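You operate a simulated robot arm through the tools that you are given. There is no shell and no other tool.

Carry out the task below with a simulated robot arm. There is one attempt and no reset: what you move stays moved.

Task
Slide the rail tray to the outer mark, clamp it and stand the white roller in it.
Fine: the rail lever frees the tray and holds it again. Set down upright: what you pick out. Where these are worked on the way, their far stop is far enough and under half their travel is too little: rail lever.

It is judged by the outcome, as a careful person would: the job done as asked, and still so three seconds after it is handed in. It fails if anything else is knocked over, pushed out of place, dropped, spilled or broken.

Robot
A 7-joint arm with a two-finger parallel gripper, fixed in place. Base frame: the origin is at the foot of the arm, x ahead of it, y to its left, z up; the work surface is at about z = 860. Lengths are in mm, angles in degrees, forces in N, time in s.
With the tool pointing down near the work surface it reaches from about 100 to 640 mm from the base axis. Its first joint turns from -66.0 to 66.0 degrees. Payload 1.57 kg.
The tool frame sits at the grasp point between the pads (the TCP): z along the fingers, y along the line on which they close. The tips reach 30 mm beyond it. The gripper opens to 80 mm. The fingers are 17 mm wide and 12 mm thick; the gripper's body (40 by 82 mm) begins 80 mm behind the TCP.
Orientation is told as [roll, pitch, yaw] about the base's x, y, z axes, in that order, counted from this pose: with the fingers straight down and closing along the base's y, the tool's x points along the base's -x, its y along +y and its z along -z.

Tools
- The arm moves only by the tool nudge_tool. Its argument "motion" is a list that holds one entry, the list of rows, each a list of 7 numbers: the turn, a rotation vector about the tool's x, y, z in degrees, then the shift along the tool's x, y, z in mm, then the finger opening in mm, from 0 to 80. In form: [[[rx, ry, rz, x, y, z, jaw], ...]]. A call has 1 to 20 rows; each row shifts and turns the commanded pose from where the row before left it, along the tool's axes as they then stand. Each row takes 0.2 s and may step no farther than 50 mm and 8.6 degrees from the row before; otherwise, or with a gripper value out of range, the whole call is refused. A pose out of reach is approached as far as the arm can. The call stops where the force on the tool passes 70 N (or 10 N more than at its start, if that is more) or the arm is blocked; 0.2 s more then pass. The fingers move at their own pace (about 72 mm/s each) and stop on an object; they squeeze with about 29 N. The grip force told is the motor's: it shows also when the fingers shut on nothing. Time passes only in rows, and 0.2 s behind the last, so rows that do not move let the fingers close. The reply holds the time, the measured pose of the TCP, the force on the tool along the base axes, the opening and the grip force, in the units named above and with some noise, with the torque about the TCP (base axes, N m) and any sound that the robot's microphone picked up.
- Cameras (640 x 400 px; columns grow to the right, rows downward): "scene" is fixed at [50.8, 432.4, 1430.5]; the picture's right is [-0.81, -0.59, 0.00], its down [-0.37, 0.50, -0.78] and it looks along [0.46, -0.63, -0.62] (base axes); focal length 300 px, centre (320, 200). "wrist" rides on the gripper at [72, -7, -122] in the tool frame; the picture's right is [0.09, 1.00, 0.00], its down [-0.84, 0.08, -0.54] and it looks along [-0.54, 0.05, 0.84] (tool axes); focal length 238 px, centre (320, 200). There is no depth. A picture from a camera that has moved, and an enlarged one, comes with that camera's place and axes in the base frame and with its lens. The place of the scene camera against the robot may be out by one fixed shift of up to 12 mm in any direction.
- snapshot(camera): a new picture of that camera. No time passes.
- close_up(camera, box): a new picture of the part [left, top, right, bottom] of that camera's present view, enlarged. No time passes.
- job_done(): hands the job in; it is judged then, once.

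Nothing tells you positions but the pictures and the camera data. Unless the task says otherwise, let go and move clear before handing in.

The tools are called after "Request:" as name(argument=value, ...) on one line, values as JSON. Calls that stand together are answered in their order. nudge_tool: Moves the arm, as the interface text tells. Its arguments: {"type":"object","properties":{"motion":{"type":"array","items":{"type":"array","items":{"type":"array","items":{"type":"number"}}}}},"required":["motion"]} The other tools are called the same way: snapshot (camera) takes a picture; close_up (camera, box) takes an enlarged picture of a part of a camera's view; job_done () hands the job in.

At the start:

```text
t: 0.0
eef_pos: [416.4, -160.2, 1176.9]
ee_rot: [0.0, 0.1, 0.0]
force: [0.2, -1.0, 0.0]
torque: [-0.02, 0.0, 0.02]
gripper_width: 80.0
gripper_force: 0.0
```

scene: 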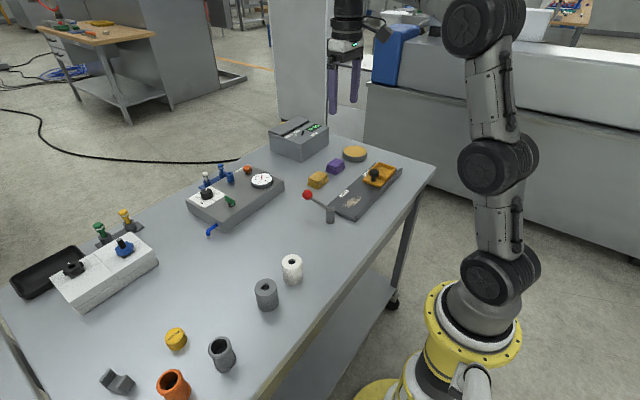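
wrist: 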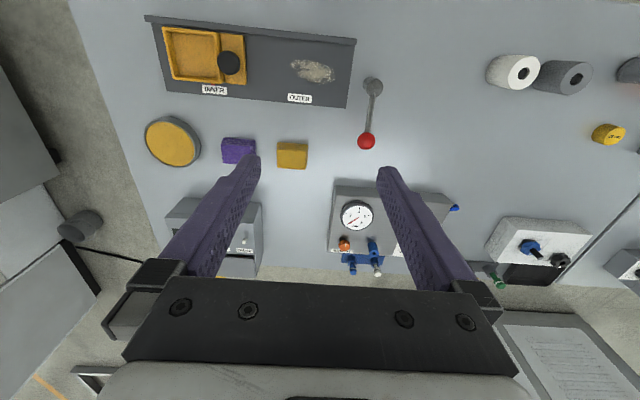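

I see the rail with an orange tray at the INNER end, a red-knobbed lever beside it, and the white roller standing among others. I'll take enlarged views before moving.

Request:
close_up(camera="scene", box=[280, 130, 440, 230])

Request:
close_up(camera="wrist", box=[130, 0, 410, 175])

Request:
close_up(camera="scene", box=[220, 230, 348, 310])

Request:
close_up(camera="wrist", box=[440, 20, 640, 145])

```text
4.00 times, centred on (360, 180) of scene
camera zoom: at [50.8, 432.4, 1430.5], right [-0.81, -0.59, 0.0], down [-0.37, 0.5, -0.78], along [0.46, -0.63, -0.62], focal length 1201 px, centre (160, 280)
```

zoom: 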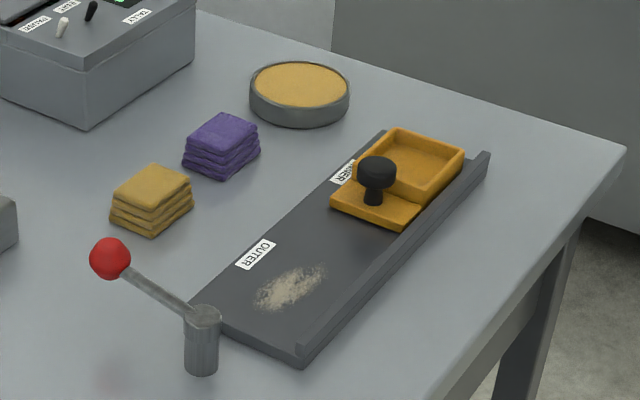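

```text
2.29 times, centred on (270, 88) of wrist
camera zoom: at [343.0, -168.3, 1300.1], right [-0.09, 1.0, 0.0], down [0.84, 0.08, 0.54], along [0.54, 0.05, -0.84], focal length 545 px, centre (434, 457)
```

zoom: 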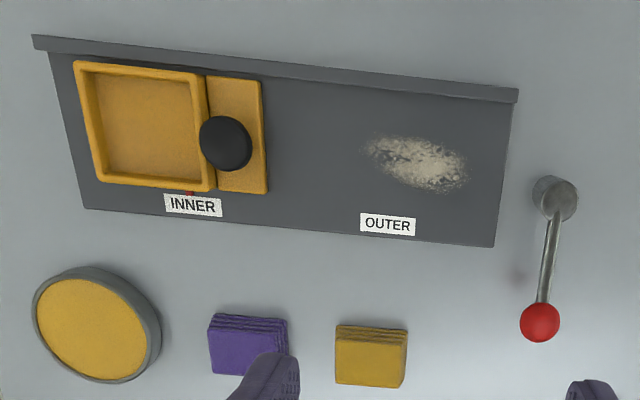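

```text
5.00 times, centred on (284, 270) of scene
camera zoom: at [50.8, 432.4, 1430.5], right [-0.81, -0.59, 0.0], down [-0.37, 0.5, -0.78], along [0.46, -0.63, -0.62], focal length 1502 px, centre (500, -150)
```

zoom: 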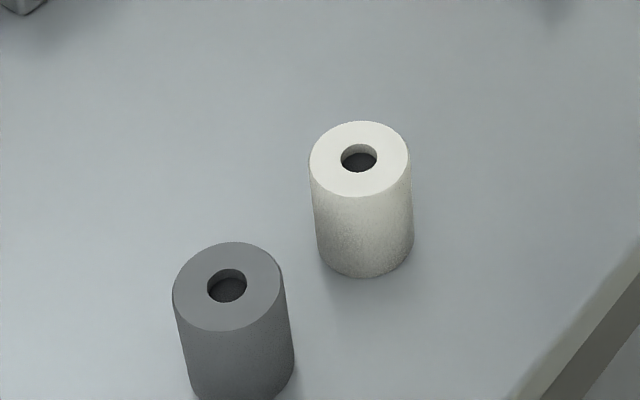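

```text
3.20 times, centred on (540, 82) of wrist
camera zoom: at [343.0, -168.3, 1300.1], right [-0.09, 1.0, 0.0], down [0.84, 0.08, 0.54], along [0.54, 0.05, -0.84], focal length 763 px, centre (-384, 576)
```

zoom: 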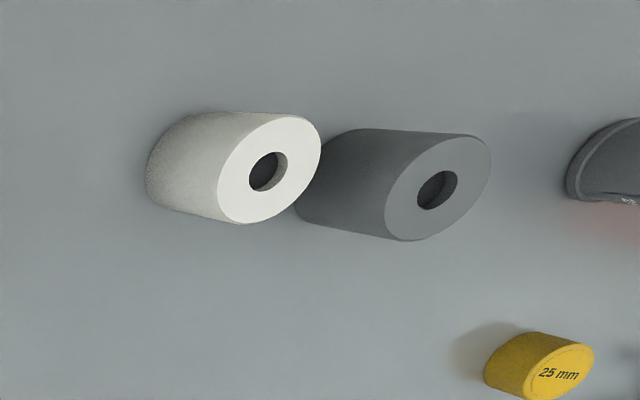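

The tray sits at INNER, and the OUTER label is about 140 mm to its +y side. The lever pivots near (387, -84) with its knob near (463, -83, 928), and the white roller stands near (347, 121) with its top at about z 922. I'll move the wrist camera closer to the lever and tray to see how they work.

Request:
nudge_tool(motion=[[[0, 0, 0, 0, 15, 20, 80], [0, 0, 0, 0, 15, 20, 80], [0, 0, 0, 0, 15, 20, 60], [0, 0, 0, 0, 15, 20, 40], [0, 0, 0, 0, 0, 0, 40]]])

Request:
snapshot(camera="wrist")

Request:
close_up(camera="scene", box=[296, 180, 360, 220])

Request:
close_up(camera="scene", box=[328, 150, 424, 210])

```text
t: 1.2
eef_pos: [416.4, -101.3, 1096.1]
ee_rot: [0.0, -0.1, 0.0]
force: [0.6, 0.3, 0.1]
torque: [0.01, 0.02, 0.03]
gripper_width: 40.0
gripper_force: 0.0
```

```text
taken
camera wrist: at [343.6, -107.9, 1218.9], right [-0.09, 1.0, 0.0], down [0.84, 0.08, 0.54], along [0.54, 0.05, -0.84], focal length 238 px, centre (320, 200)
```

wrist: 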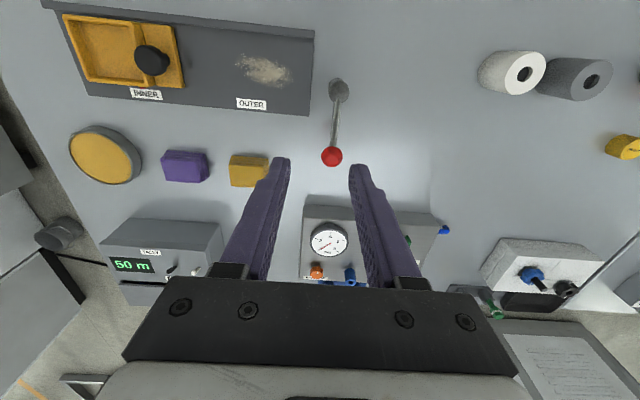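

```text
10.00 times, centred on (328, 200) of scene
camera zoom: at [50.8, 432.4, 1430.5], right [-0.81, -0.59, 0.0], down [-0.37, 0.5, -0.78], along [0.46, -0.63, -0.62], focal length 3004 px, centre (240, 200)
```

zoom: 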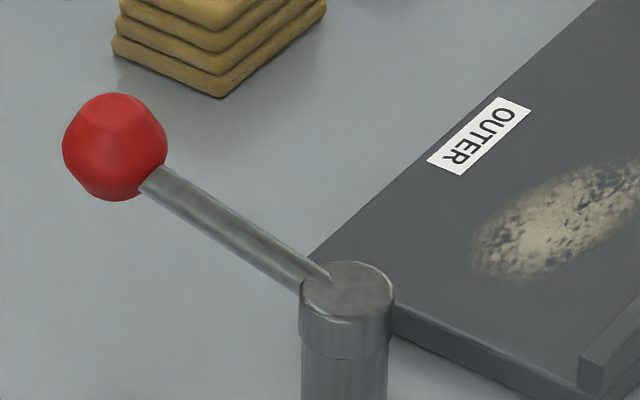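

```text
6.67 times, centred on (376, 180) of scene
camera zoom: at [50.8, 432.4, 1430.5], right [-0.81, -0.59, 0.0], down [-0.37, 0.5, -0.78], along [0.46, -0.63, -0.62], focal length 2002 px, centre (-53, 333)
```

zoom: 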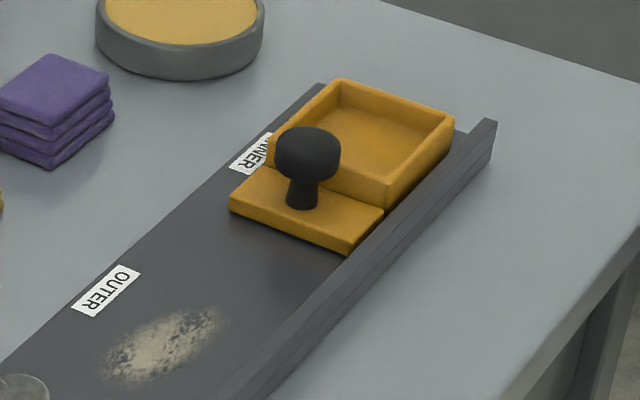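

The lever has a cap that turns on a vertical post, with its arm pointing +x and its knob at about (462, -83, 928). I'll place the open fingers above the knob and check alignment before going down.

Request:
nudge_tool(motion=[[[0, 0, 0, -12, 5, 20, 44], [0, 0, 0, -12, 5, 20, 44], [0, 0, 0, -12, 5, 20, 44], [0, 0, 0, -9.5, 3.3, 20, 44], [0, 0, 0, 0, 0, 10, 44], [0, 0, 0, 0, 0, 0, 44]]])

Request:
snapshot(camera="wrist")

Request:
close_up(camera="scene", box=[264, 150, 360, 210])

```text
t: 2.6
eef_pos: [462.5, -82.7, 1008.1]
ee_rot: [-0.1, -0.1, -0.1]
force: [-0.1, 0.0, -0.6]
torque: [-0.03, 0.0, -0.04]
gripper_width: 44.1
gripper_force: 0.0
```

```text
taken
camera wrist: at [388.6, -89.9, 1129.3], right [-0.09, 1.0, 0.0], down [0.84, 0.08, 0.54], along [0.54, 0.05, -0.84], focal length 238 px, centre (320, 200)
```

wrist: 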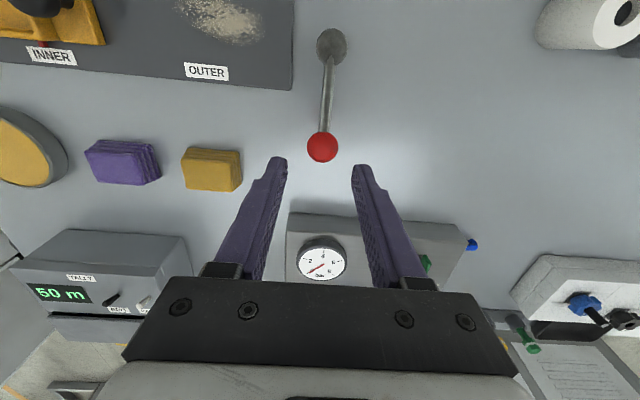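

```text
6.67 times, centred on (312, 180) of scene
camera zoom: at [50.9, 432.4, 1430.5], right [-0.81, -0.59, 0.0], down [-0.37, 0.5, -0.78], along [0.46, -0.63, -0.62], focal length 2002 px, centre (373, 333)
```

zoom: 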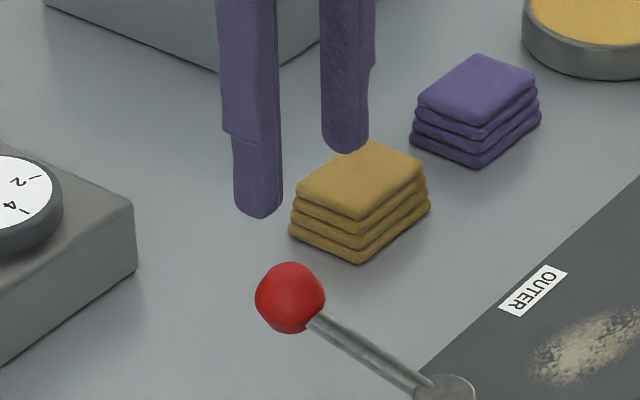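

The fingers straddle the knob in line, and nothing else is close. I'll go down around the knob without squeezing.

Request:
nudge_tool(motion=[[[0, 0, 0, 0, 0, 15, 44], [0, 0, 0, 0, 0, 15, 44], [0, 0, 0, 0, 0, 15, 44], [0, 0, 0, 0, 0, 15, 44], [0, 0, 0, 0, 0, 10, 44], [0, 0, 0, 0, 0, 0, 44]]])

Request:
snapshot(camera="wrist")

Request:
close_up(camera="scene", box=[264, 150, 360, 210])

```text
t: 4.0
eef_pos: [461.7, -83.1, 938.0]
ee_rot: [0.0, 0.0, 0.0]
force: [-0.7, -0.3, 0.5]
torque: [0.03, 0.03, -0.01]
gripper_width: 44.1
gripper_force: 0.1
```

```text
taken
camera wrist: at [387.4, -89.8, 1058.9], right [-0.09, 1.0, 0.0], down [0.84, 0.08, 0.54], along [0.54, 0.05, -0.84], focal length 238 px, centre (320, 200)
```

wrist: 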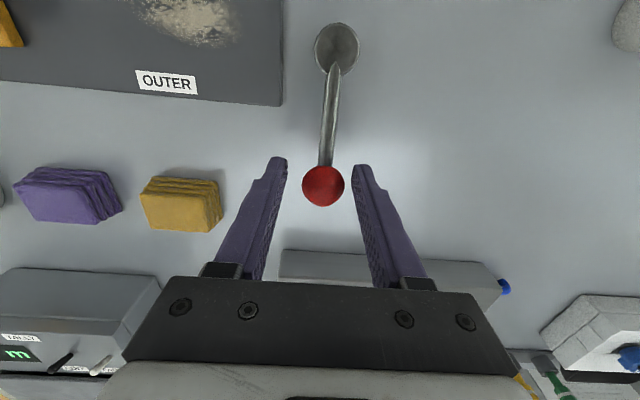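

```text
6.67 times, centred on (312, 180) of scene
camera zoom: at [50.9, 432.4, 1430.5], right [-0.81, -0.59, 0.0], down [-0.37, 0.5, -0.78], along [0.46, -0.63, -0.62], focal length 2002 px, centre (373, 333)
```

zoom: 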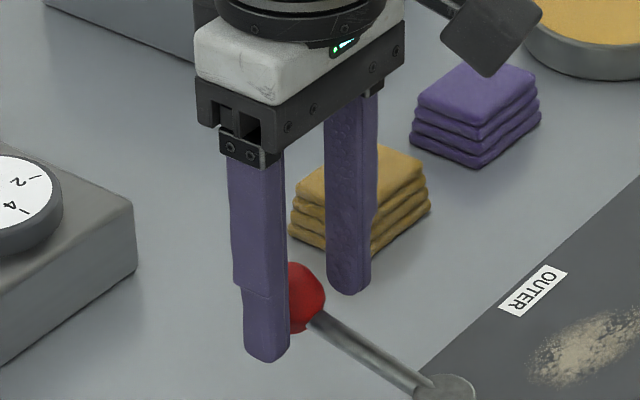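

The knob is now between the fingers, with about 8 mm of room on each side. I'll narrow the gap a little and push gently toward +y to find which way the lever turns.

Request:
nudge_tool(motion=[[[0, 0, 0, 0, 0, 0, 34], [0, 0, 0, 0, 2, 0, 34], [0, 0, 0, 0, 2, 0, 34], [0, 0, 0, 0, 2, 0, 34], [0, 0, 0, 0, 2, 0, 34]]])

Request:
snapshot(camera="wrist")

```text
t: 5.2
eef_pos: [461.4, -74.3, 937.2]
ee_rot: [0.0, -0.1, 0.0]
force: [-0.1, -1.0, -1.1]
torque: [-0.02, 0.02, -0.03]
gripper_width: 35.3
gripper_force: 0.6
```

```text
taken
camera wrist: at [388.3, -81.6, 1059.1], right [-0.09, 1.0, 0.0], down [0.84, 0.08, 0.54], along [0.54, 0.05, -0.84], focal length 238 px, centre (320, 200)
```

wrist: 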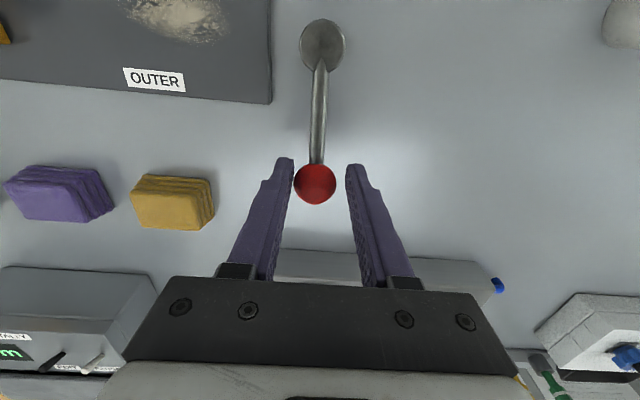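

The -y finger now touches the knob, and the lever may have given by about 3 mm at very low force. I'll push a little further.

Request:
nudge_tool(motion=[[[0, 0, 0, 0, 2, 0, 34], [0, 0, 0, 0, 2, 0, 34], [0, 0, 0, 0, 2, 0, 34], [0, 0, 0, 0, 2, 0, 34]]])

Request:
snapshot(camera="wrist")

```text
t: 6.2
eef_pos: [461.8, -67.0, 938.6]
ee_rot: [0.0, 0.0, 0.0]
force: [0.2, -0.9, -0.1]
torque: [-0.01, 0.02, 0.0]
gripper_width: 35.0
gripper_force: 0.8
```

```text
taken
camera wrist: at [388.3, -74.2, 1059.9], right [-0.09, 1.0, 0.0], down [0.84, 0.08, 0.54], along [0.54, 0.05, -0.84], focal length 238 px, centre (320, 200)
```

wrist: 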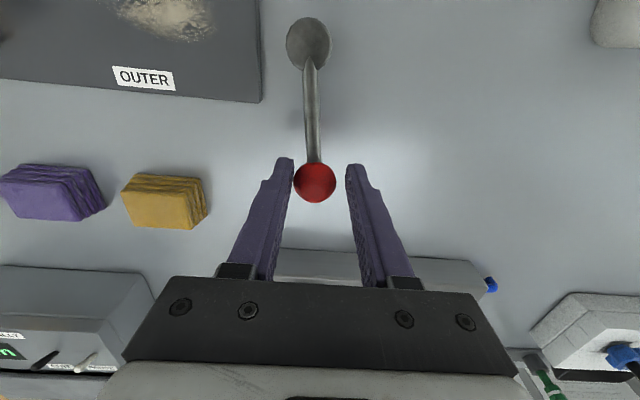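

The lever swings freely toward +y at about 1 N, so that is the direction of travel. I'll follow its arc and turn the tool along with it.

Request:
nudge_tool(motion=[[[0, 0, -8, 2.1, 5.7, 0, 35], [0, 0, -8, 1.3, 6.54, 0, 35], [0, 0, -8, 1.04, 6.54, 0, 35], [0, 0, -8, 0.56, 6.6, 0, 35], [0, 0, -5, 0.36, 6.59, 0, 35]]])

Request:
snapshot(camera="wrist")

Request:
close_up(camera="scene", box=[264, 150, 360, 210])

```text
t: 7.4
eef_pos: [447.4, -38.6, 937.3]
ee_rot: [0.0, -0.1, 37.2]
force: [0.8, -1.7, 0.0]
torque: [-0.04, -0.01, 0.0]
gripper_width: 36.0
gripper_force: 0.7
```

```text
taken
camera wrist: at [393.1, -87.0, 1060.2], right [-0.68, 0.74, 0.0], down [0.62, 0.57, 0.54], along [0.4, 0.37, -0.84], focal length 238 px, centre (320, 200)
```

wrist: 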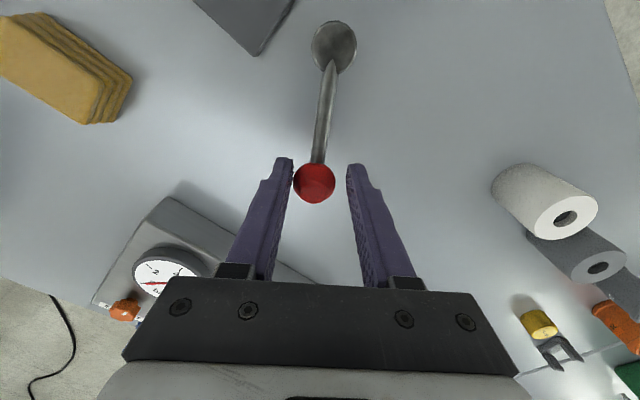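

```text
6.67 times, centred on (312, 180) of scene
camera zoom: at [50.9, 432.3, 1430.5], right [-0.81, -0.59, 0.0], down [-0.37, 0.5, -0.78], along [0.46, -0.63, -0.62], focal length 2002 px, centre (373, 333)
```

zoom: 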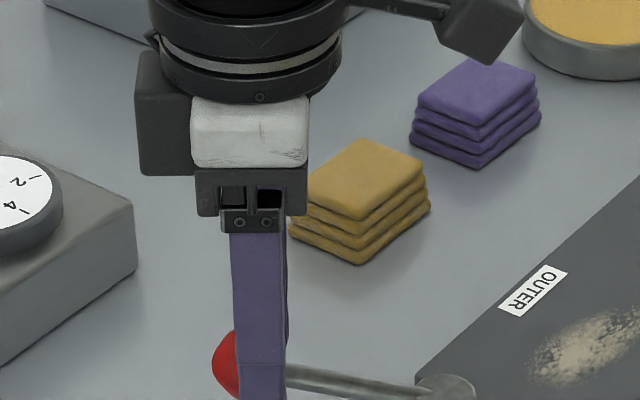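

The tool follows the arc correctly and the lever is at about 34°. I'll keep going along the arc.

Request:
nudge_tool(motion=[[[0, 0, -5, 0.29, 6.62, 0, 35], [0, 0, -5, 0.29, 6.62, 0, 35], [0, 0, -5, 0.29, 6.62, 0, 35], [0, 0, -5, 0.29, 6.62, 0, 35], [0, 0, -5, 0.29, 6.62, 0, 35]]])

Request:
snapshot(camera="wrist")

```text
t: 8.6
eef_pos: [421.8, -16.9, 936.5]
ee_rot: [-0.1, 0.0, 62.1]
force: [1.5, 0.0, 0.3]
torque: [0.01, -0.03, 0.04]
gripper_width: 36.4
gripper_force: 0.8
```

```text
taken
camera wrist: at [393.2, -83.9, 1060.1], right [-0.92, 0.38, 0.0], down [0.32, 0.78, 0.54], along [0.21, 0.5, -0.84], focal length 238 px, centre (320, 200)
```

wrist: 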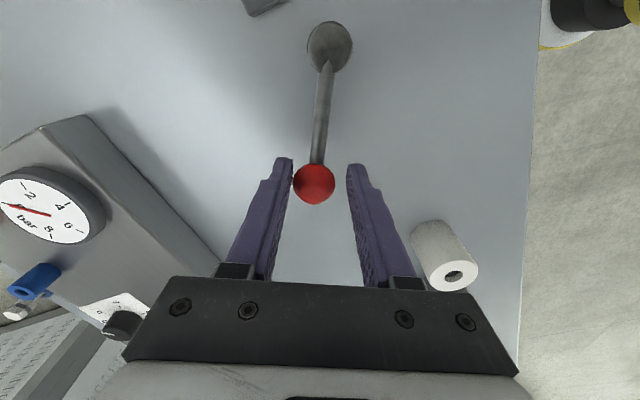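

The lever is at about 60° and still moving freely, with the gripper well above the white roller. I'll continue in smaller bursts to find the stop.

Request:
nudge_tool(motion=[[[0, 0, -5, 0.29, 6.62, 0, 35], [0, 0, -5, 0.29, 6.62, 0, 35], [0, 0, -5, 0.29, 6.62, 0, 35], [0, 0, -5, 0.29, 6.62, 0, 35]]])

Request:
snapshot(camera="wrist")

Request:
close_up(camera="scene", box=[264, 150, 424, 250])

```text
t: 9.6
eef_pos: [401.4, -8.7, 940.7]
ee_rot: [-0.8, 0.0, 82.1]
force: [22.9, -12.5, -2.4]
torque: [-0.32, -0.49, -0.44]
gripper_width: 56.2
gripper_force: 12.3
```

```text
taken
camera wrist: at [395.1, -82.4, 1061.9], right [-1.0, 0.05, -0.01], down [0.03, 0.84, 0.54], along [0.04, 0.54, -0.84], focal length 238 px, centre (320, 200)
```

wrist: 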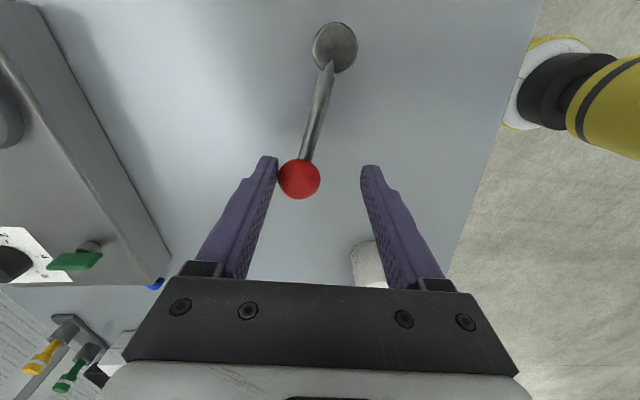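

```text
4.00 times, centred on (344, 200) of scene
camera zoom: at [51.5, 432.0, 1430.6], right [-0.81, -0.59, 0.0], down [-0.37, 0.5, -0.78], along [0.46, -0.63, -0.62], focal length 1201 px, centre (224, 200)
```

zoom: 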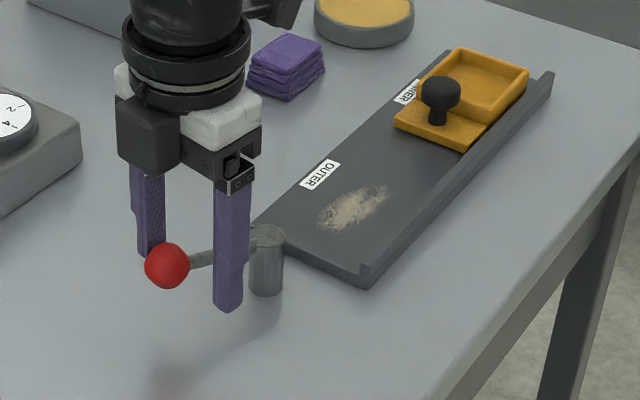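

The lever has reached its stop at about 70° from where it began, with force up to 26 N. I'll back off to centre the knob between the fingers, open them, and rise clear.

Request:
nudge_tool(motion=[[[0, 0, 0, 0, -5, 0, 56], [0, 0, 0, 0, -6, 0, 56], [0, 0, 0, 0, -2, 0, 56], [0, 0, 0, 0, 0, 0, 56]]])

Request:
snapshot(camera="wrist")

```text
t: 10.6
eef_pos: [409.7, -10.6, 938.0]
ee_rot: [0.1, 0.0, 82.1]
force: [-0.3, 0.1, 0.5]
torque: [0.02, 0.0, 0.04]
gripper_width: 55.7
gripper_force: 0.1
```

```text
taken
camera wrist: at [405.9, -82.9, 1059.6], right [-1.0, 0.05, 0.0], down [0.04, 0.84, 0.54], along [0.02, 0.54, -0.84], focal length 238 px, centre (320, 200)
```

wrist: 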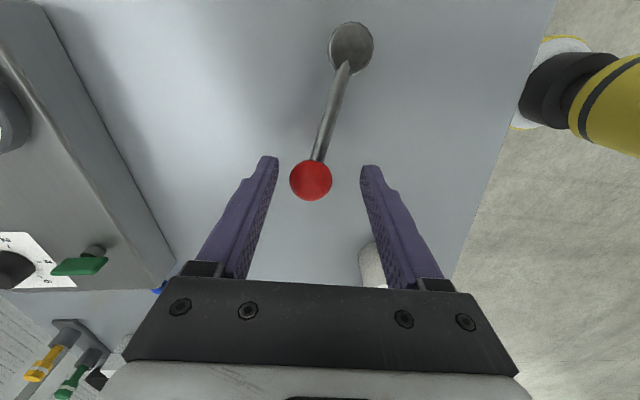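

The lever stays at its stop, with the knob at about (414, -13). I'll rise straight up and turn the tool back to its starting yaw.

Request:
nudge_tool(motion=[[[0, 0, 0, 0, 0, -20, 56], [0, 0, 0, 0, 0, -25, 56], [0, 0, 8.2, 0, 0, -15, 56], [0, 0, 8.2, 0, 0, -15, 56], [0, 0, 8.2, 0, 0, -10, 56], [0, 0, 8.2, 0, 0, -10, 56], [0, 0, 8.2, 0, 0, -10, 56], [0, 0, 8.2, 0, 0, 0, 56], [0, 0, 8.2, 0, 0, 0, 56], [0, 0, 8.2, 0, 0, 0, 56], [0, 0, 8.2, 0, 0, 0, 56], [0, 0, 8.2, 0, 0, 0, 56], [0, 0, 0, 0, 0, 0, 56]]])

Request:
snapshot(camera="wrist")

Request:
close_up(camera="scene", box=[264, 130, 424, 230])

```text
t: 13.4
eef_pos: [410.8, -10.2, 1042.8]
ee_rot: [0.1, 0.0, -0.1]
force: [1.1, 0.0, -0.1]
torque: [0.02, -0.02, -0.06]
gripper_width: 56.0
gripper_force: 0.0
```

```text
taken
camera wrist: at [337.2, -17.1, 1165.4], right [-0.09, 1.0, 0.0], down [0.84, 0.08, 0.54], along [0.54, 0.05, -0.84], focal length 238 px, centre (320, 200)
```

wrist: 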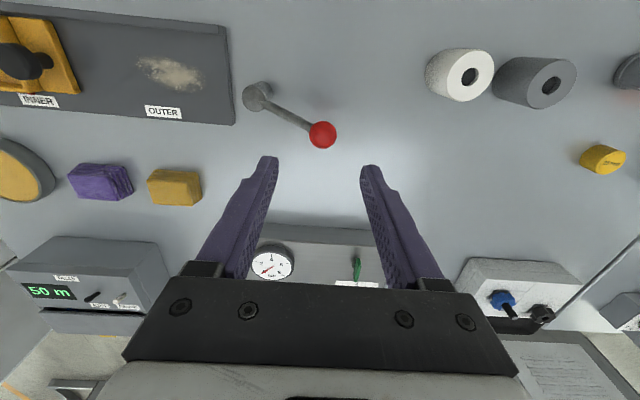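

```text
4.00 times, centred on (344, 180) of scene
camera zoom: at [50.8, 432.4, 1430.5], right [-0.81, -0.59, 0.0], down [-0.37, 0.5, -0.78], along [0.46, -0.63, -0.62], focal length 1201 px, centre (224, 280)
```

zoom: 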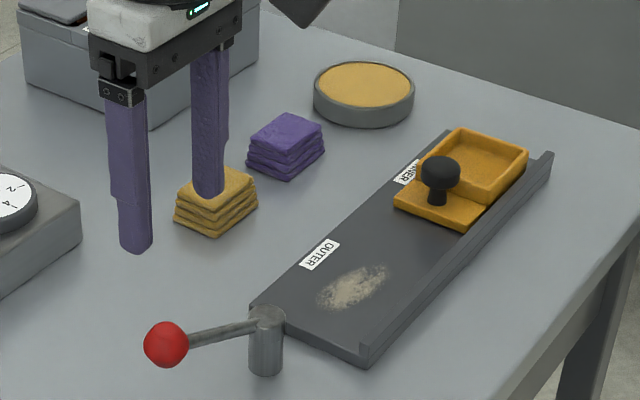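

The lever has stayed in its turned position. Next I'll move over the tray for a close look at its knob, pointer and inside size.

Request:
nudge_tool(motion=[[[0, 0, 0, 8, -25, 3, 56], [0, 0, 0, 8, -25, 3, 56], [0, 0, 0, 8, -25, 3, 56], [0, 0, 0, 8, -25, 3, 56], [0, 0, 0, 8, -25, 3, 56], [0, 0, 0, 8, -25, 3, 56], [0, 0, 0, 8, -25, 3, 56], [0, 0, 0, 8, -25, 3, 56], [0, 0, 0, 8, -25, 3, 56], [0, 0, 0, 8, -25, 3, 56], [0, 0, 0, 8, -25, 3, 56], [0, 0, 0, 0, 0, 0, 56]]])

Request:
snapshot(camera="wrist")

Request:
close_up(camera="wrist", box=[200, 80, 440, 230])

```text
t: 16.0
eef_pos: [322.9, -285.6, 1010.2]
ee_rot: [0.0, 0.0, 0.1]
force: [0.0, 0.3, 0.5]
torque: [0.0, 0.01, 0.02]
gripper_width: 55.8
gripper_force: 0.0
```

```text
taken
camera wrist: at [249.3, -292.8, 1132.4], right [-0.09, 1.0, 0.0], down [0.84, 0.08, 0.54], along [0.54, 0.05, -0.84], focal length 238 px, centre (320, 200)
```

wrist: 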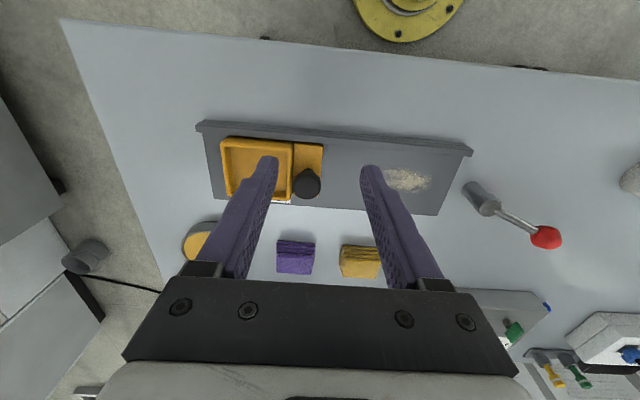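

```text
2.67 times, centred on (320, 155) of wrist
camera zoom: at [249.3, -292.8, 1132.4], right [-0.09, 1.0, 0.0], down [0.84, 0.08, 0.54], along [0.54, 0.05, -0.84], focal length 636 px, centre (320, 320)
```

zoom: 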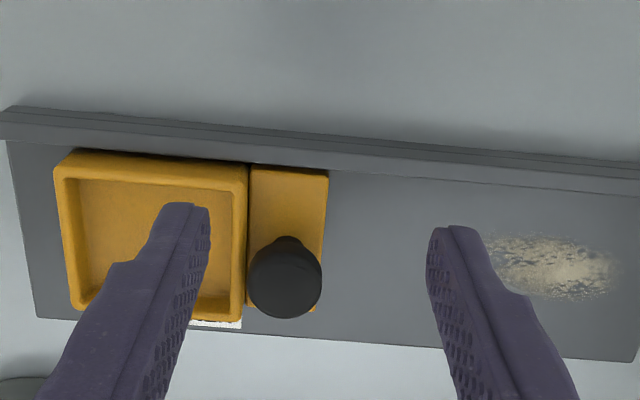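

The tray knob is near (372, -294), with the cap at about z 910–921, and the box wall starts just behind it at y ≈ -313. I'll zoom in on the label and pointer before choosing a grip.

Request:
close_up(camera="wrist", box=[264, 180, 344, 230])

Request:
close_up(camera="scene", box=[344, 150, 408, 190])

```text
8.00 times, centred on (304, 205) of wrist
camera zoom: at [249.3, -292.8, 1132.4], right [-0.09, 1.0, 0.0], down [0.84, 0.08, 0.54], along [0.54, 0.05, -0.84], focal length 1907 px, centre (448, 160)
```

zoom: 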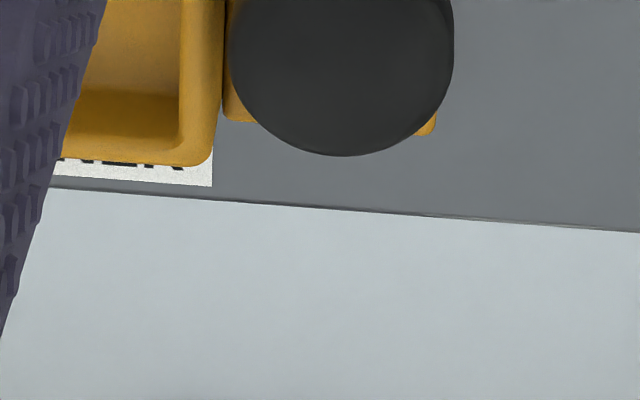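

```text
10.00 times, centred on (376, 170) of scene
camera zoom: at [50.9, 432.4, 1430.5], right [-0.81, -0.59, 0.0], down [-0.37, 0.5, -0.78], along [0.46, -0.63, -0.62], focal length 3004 px, centre (-240, 500)
```

zoom: 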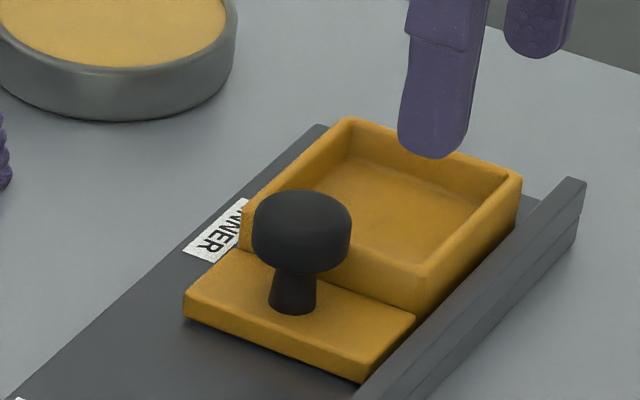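

The box wall hides the pointer from here. I'll move to a spot farther out where both labels and the red pointer can be seen together.

Request:
nudge_tool(motion=[[[0, 0, 0, -20, 8, -10, 44], [0, 0, 0, -20, 8, -10, 44], [0, 0, 0, -20, 8, -10, 44], [0, 0, 0, -20, 8, -10, 44], [0, 0, 0, -20, 6, -10, 44], [0, 0, 0, -20, 0, -10, 44], [0, 0, 0, -20, 0, 0, 44], [0, 0, 0, 0, 0, 0, 44]]])

Request:
snapshot(camera="wrist")

Request:
close_up(camera="wrist", box=[180, 40, 500, 240])

```text
t: 17.8
eef_pos: [463.6, -247.8, 1069.4]
ee_rot: [0.0, 0.0, 0.0]
force: [0.1, 1.2, 1.0]
torque: [0.0, 0.01, 0.0]
gripper_width: 44.2
gripper_force: 0.0
```

```text
taken
camera wrist: at [389.8, -254.0, 1191.5], right [-0.09, 1.0, 0.0], down [0.84, 0.08, 0.54], along [0.54, 0.05, -0.84], focal length 238 px, centre (320, 200)
```

wrist: 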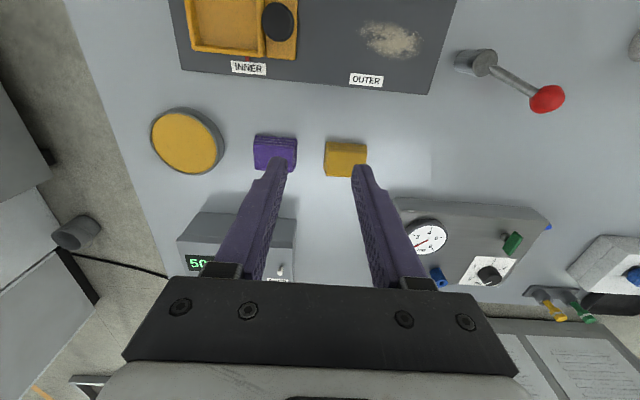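

```text
2.00 times, centred on (340, 140) of wrist
camera zoom: at [389.8, -254.0, 1191.5], right [-0.09, 1.0, 0.0], down [0.84, 0.08, 0.54], along [0.54, 0.05, -0.84], focal length 477 px, centre (280, 320)
```

zoom: 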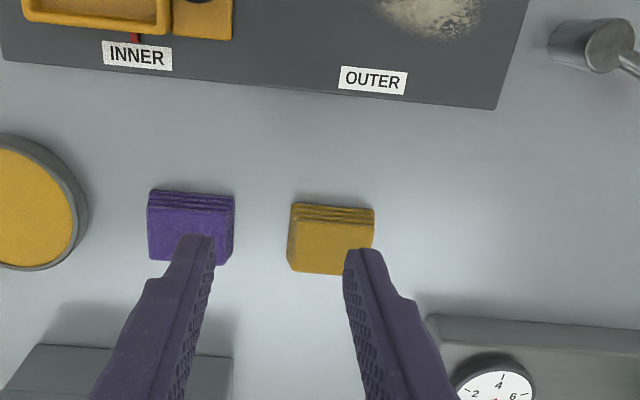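

Request:
close_up(camera="wrist", box=[220, 40, 316, 100])

Request:
close_up(camera="wrist", box=[310, 40, 406, 100])

```text
6.67 times, centred on (268, 70) of wrist
camera zoom: at [389.8, -254.0, 1191.5], right [-0.09, 1.0, 0.0], down [0.84, 0.08, 0.54], along [0.54, 0.05, -0.84], focal length 1589 px, centre (667, 1067)
```

zoom: 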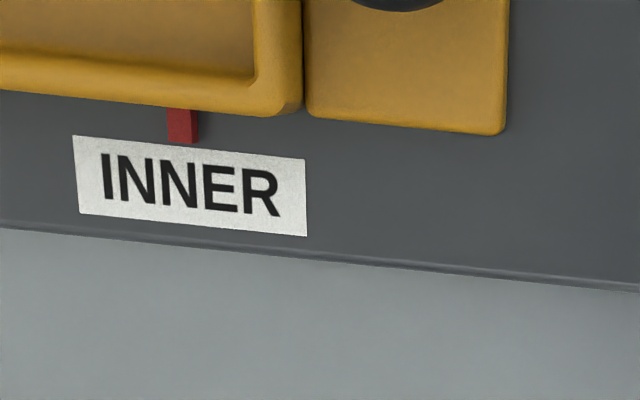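

```text
6.67 times, centred on (358, 70) of wrist
camera zoom: at [389.8, -254.0, 1191.5], right [-0.09, 1.0, 0.0], down [0.84, 0.08, 0.54], along [0.54, 0.05, -0.84], focal length 1589 px, centre (67, 1067)
```

zoom: 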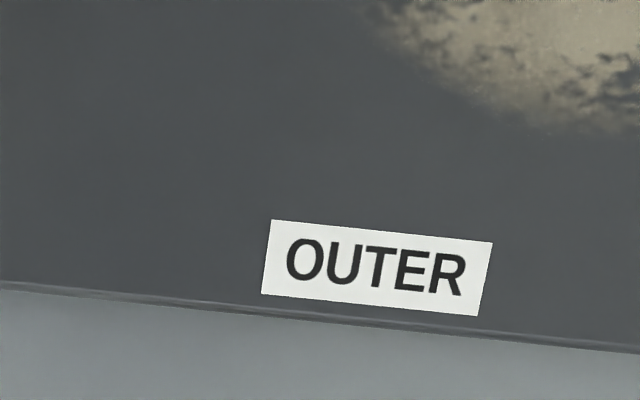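

The red pointer lines up with the centre of INNER, so the mark is the centre of OUTER, about 137 mm toward +y. I'll move above the tray knob and turn the tool -90° so the fingers close along x, clear of the box wall.

Request:
nudge_tool(motion=[[[0, 0, 0, 18, -10, 10, 46], [0, 0, 0, 18, -10, 10, 46], [0, 0, 0, 18, -9, 10, 46], [0, 0, 0, 18, -9, 10, 46], [0, 0, 0, 18, -9.2, 10, 46], [0, 0, 8.2, 0, 0, 0, 46], [0, 0, 8.2, 0, 0, 0, 46], [0, 0, 8.2, 0, 0, 0, 46], [0, 0, 8.2, 0, 0, 0, 46], [0, 0, 8.2, 0, 0, 0, 46], [0, 0, 8.2, 0, 0, 0, 46], [0, 0, 8.2, 0, 0, 0, 46], [0, 0, 8.2, 0, 0, 0, 46], [0, 0, 8.2, 0, 0, 0, 46], [0, 0, 8.2, 0, 0, 0, 46], [0, 0, 8, 0, 0, 0, 46], [0, 0, 0, 0, 0, 0, 46]]])

Request:
snapshot(camera="wrist")

Request:
close_up(camera="scene", box=[312, 120, 440, 200])

```text
t: 21.4
eef_pos: [372.7, -295.0, 1019.3]
ee_rot: [0.1, 0.1, -90.0]
force: [0.1, 1.0, -0.4]
torque: [-0.02, 0.01, 0.0]
gripper_width: 46.3
gripper_force: 0.0
```

```text
taken
camera wrist: at [364.9, -222.9, 1141.7], right [1.0, 0.09, 0.0], down [0.08, -0.84, 0.54], along [0.05, -0.54, -0.84], focal length 238 px, centre (320, 200)
```

wrist: 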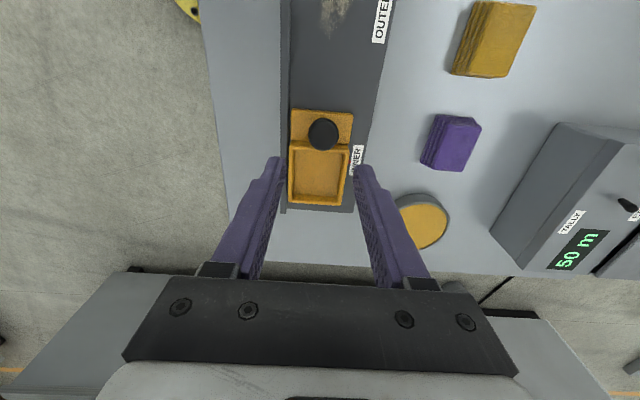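

```text
5.00 times, centred on (376, 160) of scene
camera zoom: at [50.8, 432.4, 1430.5], right [-0.81, -0.59, 0.0], down [-0.37, 0.5, -0.78], along [0.46, -0.63, -0.62], focal length 1502 px, centre (40, 400)
```

zoom: 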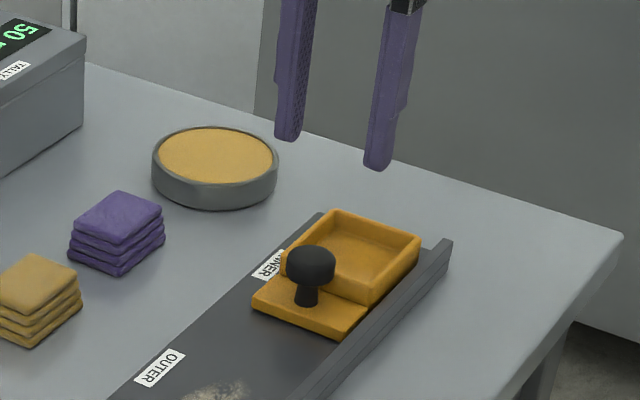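

The fingers are lined up over the knob. I'll go down to just around the cap and check.

Request:
nudge_tool(motion=[[[0, 0, 0, 1.5, 1, 16, 46], [0, 0, 0, 0, 0, 16, 46], [0, 0, 0, 0, 0, 16, 46], [0, 0, 0, 0, 0, 16, 46], [0, 0, 0, 0, 0, 16, 46], [0, 0, 0, 0, 0, 0, 46]]])

Request:
snapshot(camera="wrist")

Request:
close_up(camera="scene", box=[328, 140, 424, 200])

```text
t: 22.8
eef_pos: [373.0, -291.0, 939.6]
ee_rot: [-0.1, -0.1, -89.9]
force: [0.3, -0.9, 0.3]
torque: [-0.02, -0.01, -0.01]
gripper_width: 46.0
gripper_force: 0.0
```

```text
taken
camera wrist: at [365.1, -220.0, 1062.5], right [1.0, 0.09, 0.0], down [0.08, -0.84, 0.54], along [0.05, -0.54, -0.84], focal length 238 px, centre (320, 200)
```

wrist: 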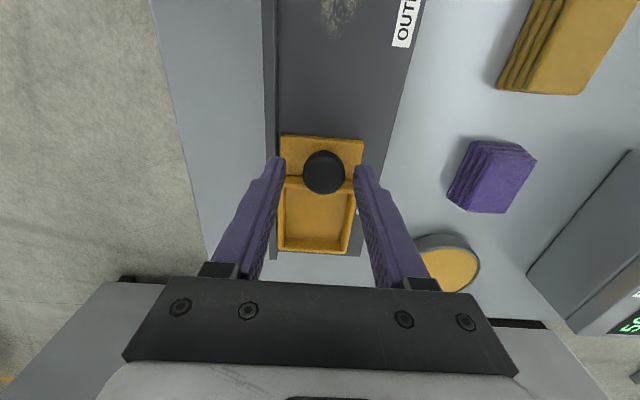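

```text
6.67 times, centred on (376, 170) of scene
camera zoom: at [50.9, 432.4, 1430.5], right [-0.81, -0.59, 0.0], down [-0.37, 0.5, -0.78], along [0.46, -0.63, -0.62], focal length 2002 px, centre (-53, 400)
```

zoom: 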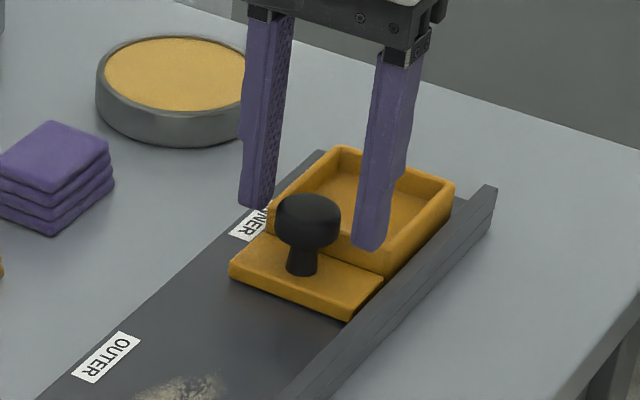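

The cap's middle appears to sit near z 910, at about (374.5, -295). I'll centre on that, drop to TCP z ≈ 924, and close on the cap.

Request:
nudge_tool(motion=[[[0, 0, 0, -4, 1.3, 5, 46], [0, 0, 0, 0, 0, 5, 46], [0, 0, 0, 0, 0, 5, 46], [0, 0, 0, 0, 0, 0, 40], [0, 0, 0, 0, 0, 0, 36]]])

Request:
snapshot(camera="wrist")

Request:
close_up(camera="scene", box=[328, 140, 424, 200])

```text
t: 24.0
eef_pos: [374.2, -296.4, 925.0]
ee_rot: [0.0, 0.0, -90.1]
force: [-0.7, 0.1, 0.0]
torque: [0.02, -0.02, 0.02]
gripper_width: 36.0
gripper_force: 0.0
```

```text
taken
camera wrist: at [366.3, -225.6, 1047.2], right [1.0, 0.09, 0.0], down [0.08, -0.84, 0.54], along [0.05, -0.54, -0.84], focal length 238 px, centre (320, 200)
```

wrist: 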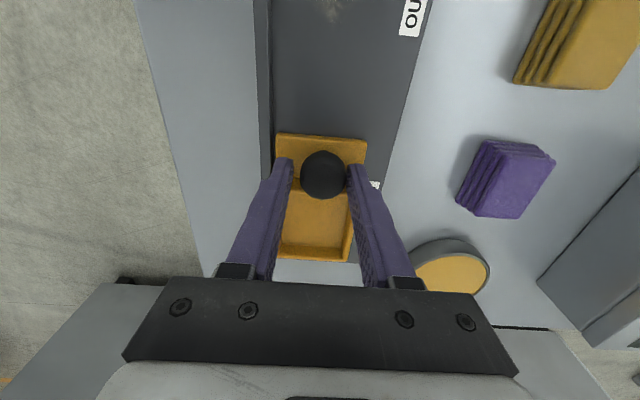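

```text
6.67 times, centred on (376, 170) of scene
camera zoom: at [50.8, 432.4, 1430.5], right [-0.81, -0.59, 0.0], down [-0.37, 0.5, -0.78], along [0.46, -0.63, -0.62], focal length 2002 px, centre (-53, 400)
```

zoom: 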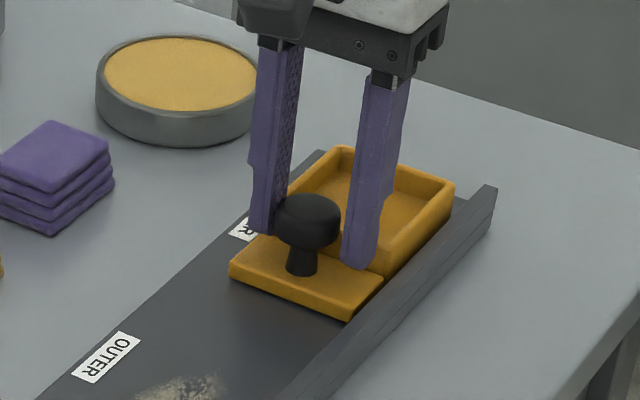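

The knob sits about 4 mm further +y than the finger line. I'll shift to centre on it, then close gently.

Request:
nudge_tool(motion=[[[0, 0, 0, 4, 0.5, 0, 36], [0, 0, 0, 0, 0, 0, 30], [0, 0, 0, 0, 0, 0, 26], [0, 0, 0, 0, 0, 0, 20], [0, 0, 0, 0, 0, 0, 20]]])

Request:
snapshot(camera="wrist")

Request:
close_up(camera="scene", box=[328, 140, 424, 200])

```text
t: 25.2
eef_pos: [375.5, -293.6, 926.2]
ee_rot: [0.0, 0.0, -89.9]
force: [7.3, 0.4, -3.4]
torque: [-0.2, -0.17, 0.01]
gripper_width: 29.2
gripper_force: 39.0
```

```text
taken
camera wrist: at [367.9, -222.0, 1047.8], right [1.0, 0.09, 0.0], down [0.08, -0.84, 0.54], along [0.05, -0.54, -0.84], focal length 238 px, centre (320, 200)
```

wrist: 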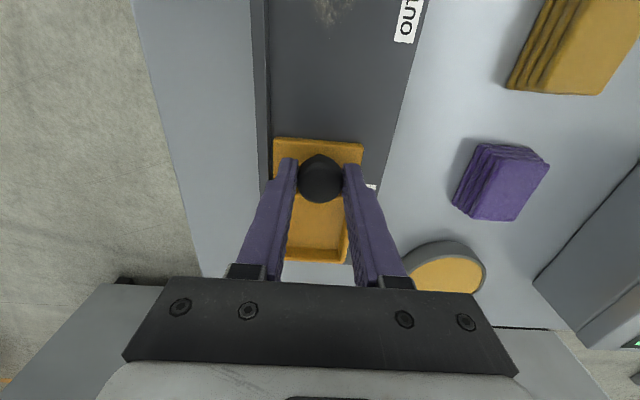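

```text
6.67 times, centred on (376, 170) of scene
camera zoom: at [51.1, 432.4, 1430.5], right [-0.81, -0.59, 0.0], down [-0.37, 0.5, -0.78], along [0.46, -0.63, -0.62], focal length 2002 px, centre (-53, 400)
```

zoom: 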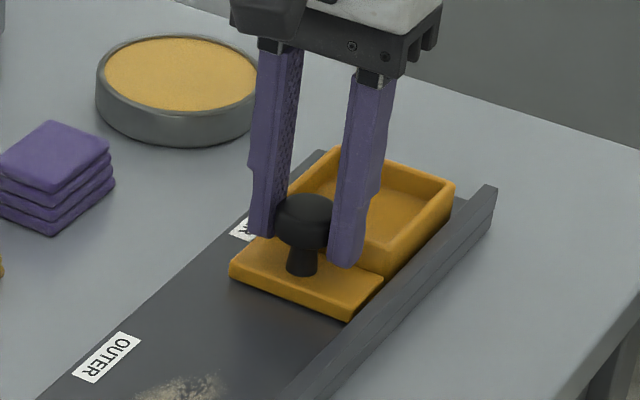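

The knob is gripped at 29 mm. I'll ease the small sideways load and slide a few millimetres toward +y to see whether the tray is free.

Request:
nudge_tool(motion=[[[0, 0, 0, 0, 1, 0, 20], [0, 0, 0, 2, 0, 0, 20], [0, 0, 0, 3, 0, 0, 20], [0, 0, 0, 3, 0, 0, 20], [0, 0, 0, 0, 0, 0, 20]]])

Request:
snapshot(camera="wrist")

Request:
close_up(camera="scene", box=[328, 140, 424, 200])

```text
t: 26.4
eef_pos: [376.9, -285.3, 925.0]
ee_rot: [0.0, 0.1, -89.8]
force: [-1.1, -1.6, 4.9]
torque: [-0.25, -0.01, -0.04]
gripper_width: 29.3
gripper_force: 39.2
```

```text
taken
camera wrist: at [368.1, -213.8, 1047.8], right [1.0, 0.09, 0.0], down [0.08, -0.84, 0.54], along [0.05, -0.54, -0.84], focal length 238 px, centre (320, 200)
```

wrist: 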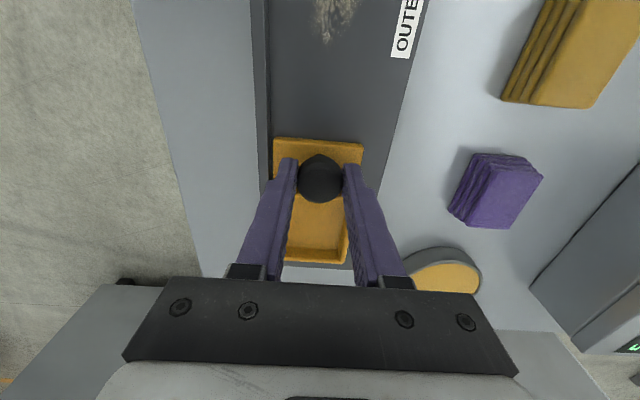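

```text
6.67 times, centred on (376, 170) of scene
camera zoom: at [50.8, 432.4, 1430.5], right [-0.81, -0.59, 0.0], down [-0.37, 0.5, -0.78], along [0.46, -0.63, -0.62], focal length 2002 px, centre (-53, 400)
```

zoom: 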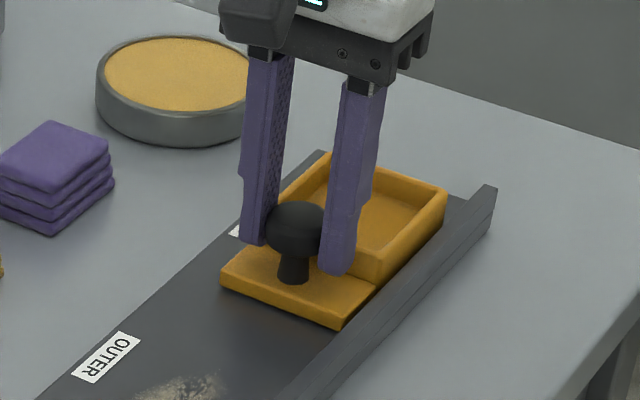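

The tray slides freely along with the knob. I'll slide it most of the way, about 108 mm more, then check.

Request:
nudge_tool(motion=[[[0, 0, 0, 6, 0, 0, 20], [0, 0, 0, 6, 0, 0, 20], [0, 0, 0, 6, 0, 0, 20], [0, 0, 0, 6, 0, 0, 20], [0, 0, 0, 6, 0, 0, 20], [0, 0, 0, 6, 0, 0, 20], [0, 0, 0, 6, 0, 0, 20], [0, 0, 0, 6, 0, 0, 20], [0, 0, 0, 6, 0, 0, 20], [0, 0, 0, 6, 0, 0, 20], [0, 0, 0, 6, 0, 0, 20], [0, 0, 0, 6, 0, 0, 20], [0, 0, 0, 6, 0, 0, 20], [0, 0, 0, 6, 0, 0, 20], [0, 0, 0, 6, 0, 0, 20], [0, 0, 0, 6, 0, 0, 20], [0, 0, 0, 6, 0, 0, 20], [0, 0, 0, 6, 0, 0, 20], [0, 0, 0, 0, 0, 0, 20]]])

Request:
snapshot(camera="wrist")

Request:
close_up(camera="scene", box=[280, 140, 408, 220])

```text
t: 30.4
eef_pos: [374.9, -177.3, 923.9]
ee_rot: [0.0, 0.0, -90.0]
force: [-2.6, -1.5, 17.4]
torque: [-0.27, 0.04, -0.01]
gripper_width: 29.2
gripper_force: 38.9
```

```text
taken
camera wrist: at [368.1, -104.9, 1047.6], right [1.0, 0.09, 0.0], down [0.08, -0.84, 0.54], along [0.05, -0.54, -0.84], focal length 238 px, centre (320, 200)
```

wrist: 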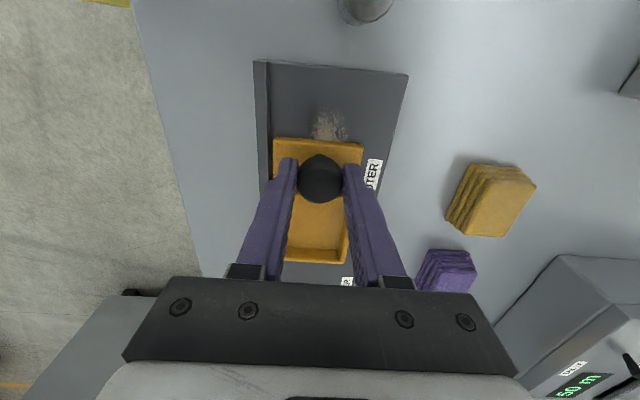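

```text
5.00 times, centred on (344, 180) of scene
camera zoom: at [50.6, 432.5, 1430.5], right [-0.81, -0.59, 0.0], down [-0.37, 0.5, -0.78], along [0.46, -0.63, -0.62], focal length 1502 px, centre (200, 300)
```

zoom: 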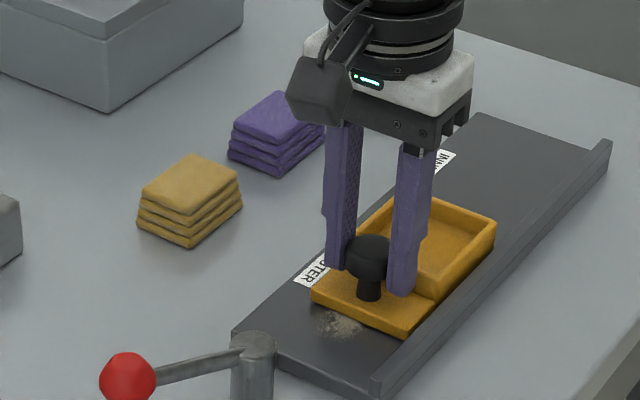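

The tray has moved about 116 mm, with roughly 20 mm to go. I'll finish most of that while easing the slight downward load.

Request:
nudge_tool(motion=[[[0, 0, 0, 4, 0, -1, 20], [0, 0, 0, 4, 0, -0.5, 20], [0, 0, 0, 4, 0, 0, 20], [0, 0, 0, 4, 0, 0, 20], [0, 0, 0, 3.5, 0, 0, 20], [0, 0, 0, 0, 0, 0, 20]]])

Request:
snapshot(camera="wrist")

Request:
close_up(camera="wrist", box=[240, 100, 432, 220])

Request:
close_up(camera="scene", box=[296, 160, 392, 220])

```text
t: 31.8
eef_pos: [376.8, -158.1, 924.9]
ee_rot: [0.0, 0.1, -90.0]
force: [5.6, -1.1, 0.8]
torque: [-0.13, -0.11, -0.01]
gripper_width: 29.1
gripper_force: 38.4
```

```text
taken
camera wrist: at [368.2, -86.0, 1047.6], right [1.0, 0.09, 0.0], down [0.08, -0.84, 0.54], along [0.05, -0.54, -0.84], focal length 238 px, centre (320, 200)
```

wrist: 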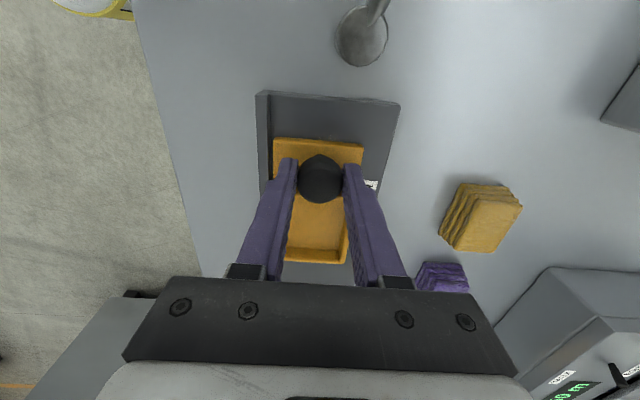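

```text
3.33 times, centred on (336, 160) of wrist
camera zoom: at [368.2, -86.0, 1047.6], right [1.0, 0.09, 0.0], down [0.08, -0.84, 0.54], along [0.05, -0.54, -0.84], focal length 794 px, centre (267, 333)
```

zoom: 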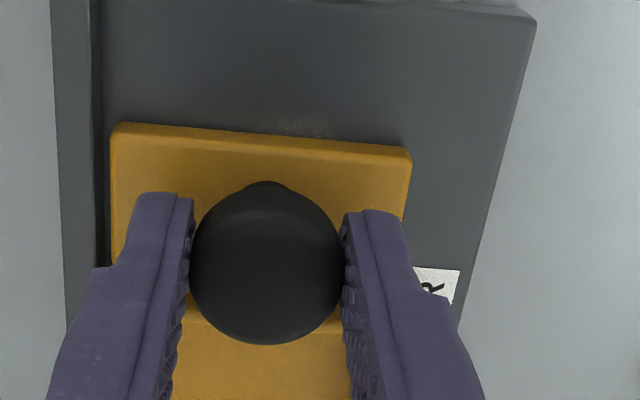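

```text
6.67 times, centred on (344, 190) of scene
camera zoom: at [51.0, 432.4, 1430.5], right [-0.81, -0.59, 0.0], down [-0.37, 0.5, -0.78], along [0.46, -0.63, -0.62], focal length 2002 px, centre (160, 267)
```

zoom: 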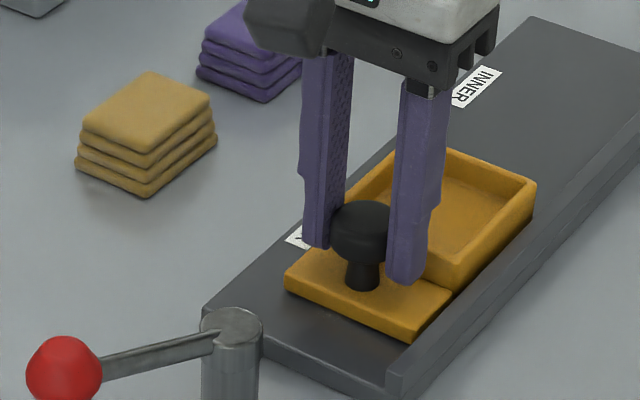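

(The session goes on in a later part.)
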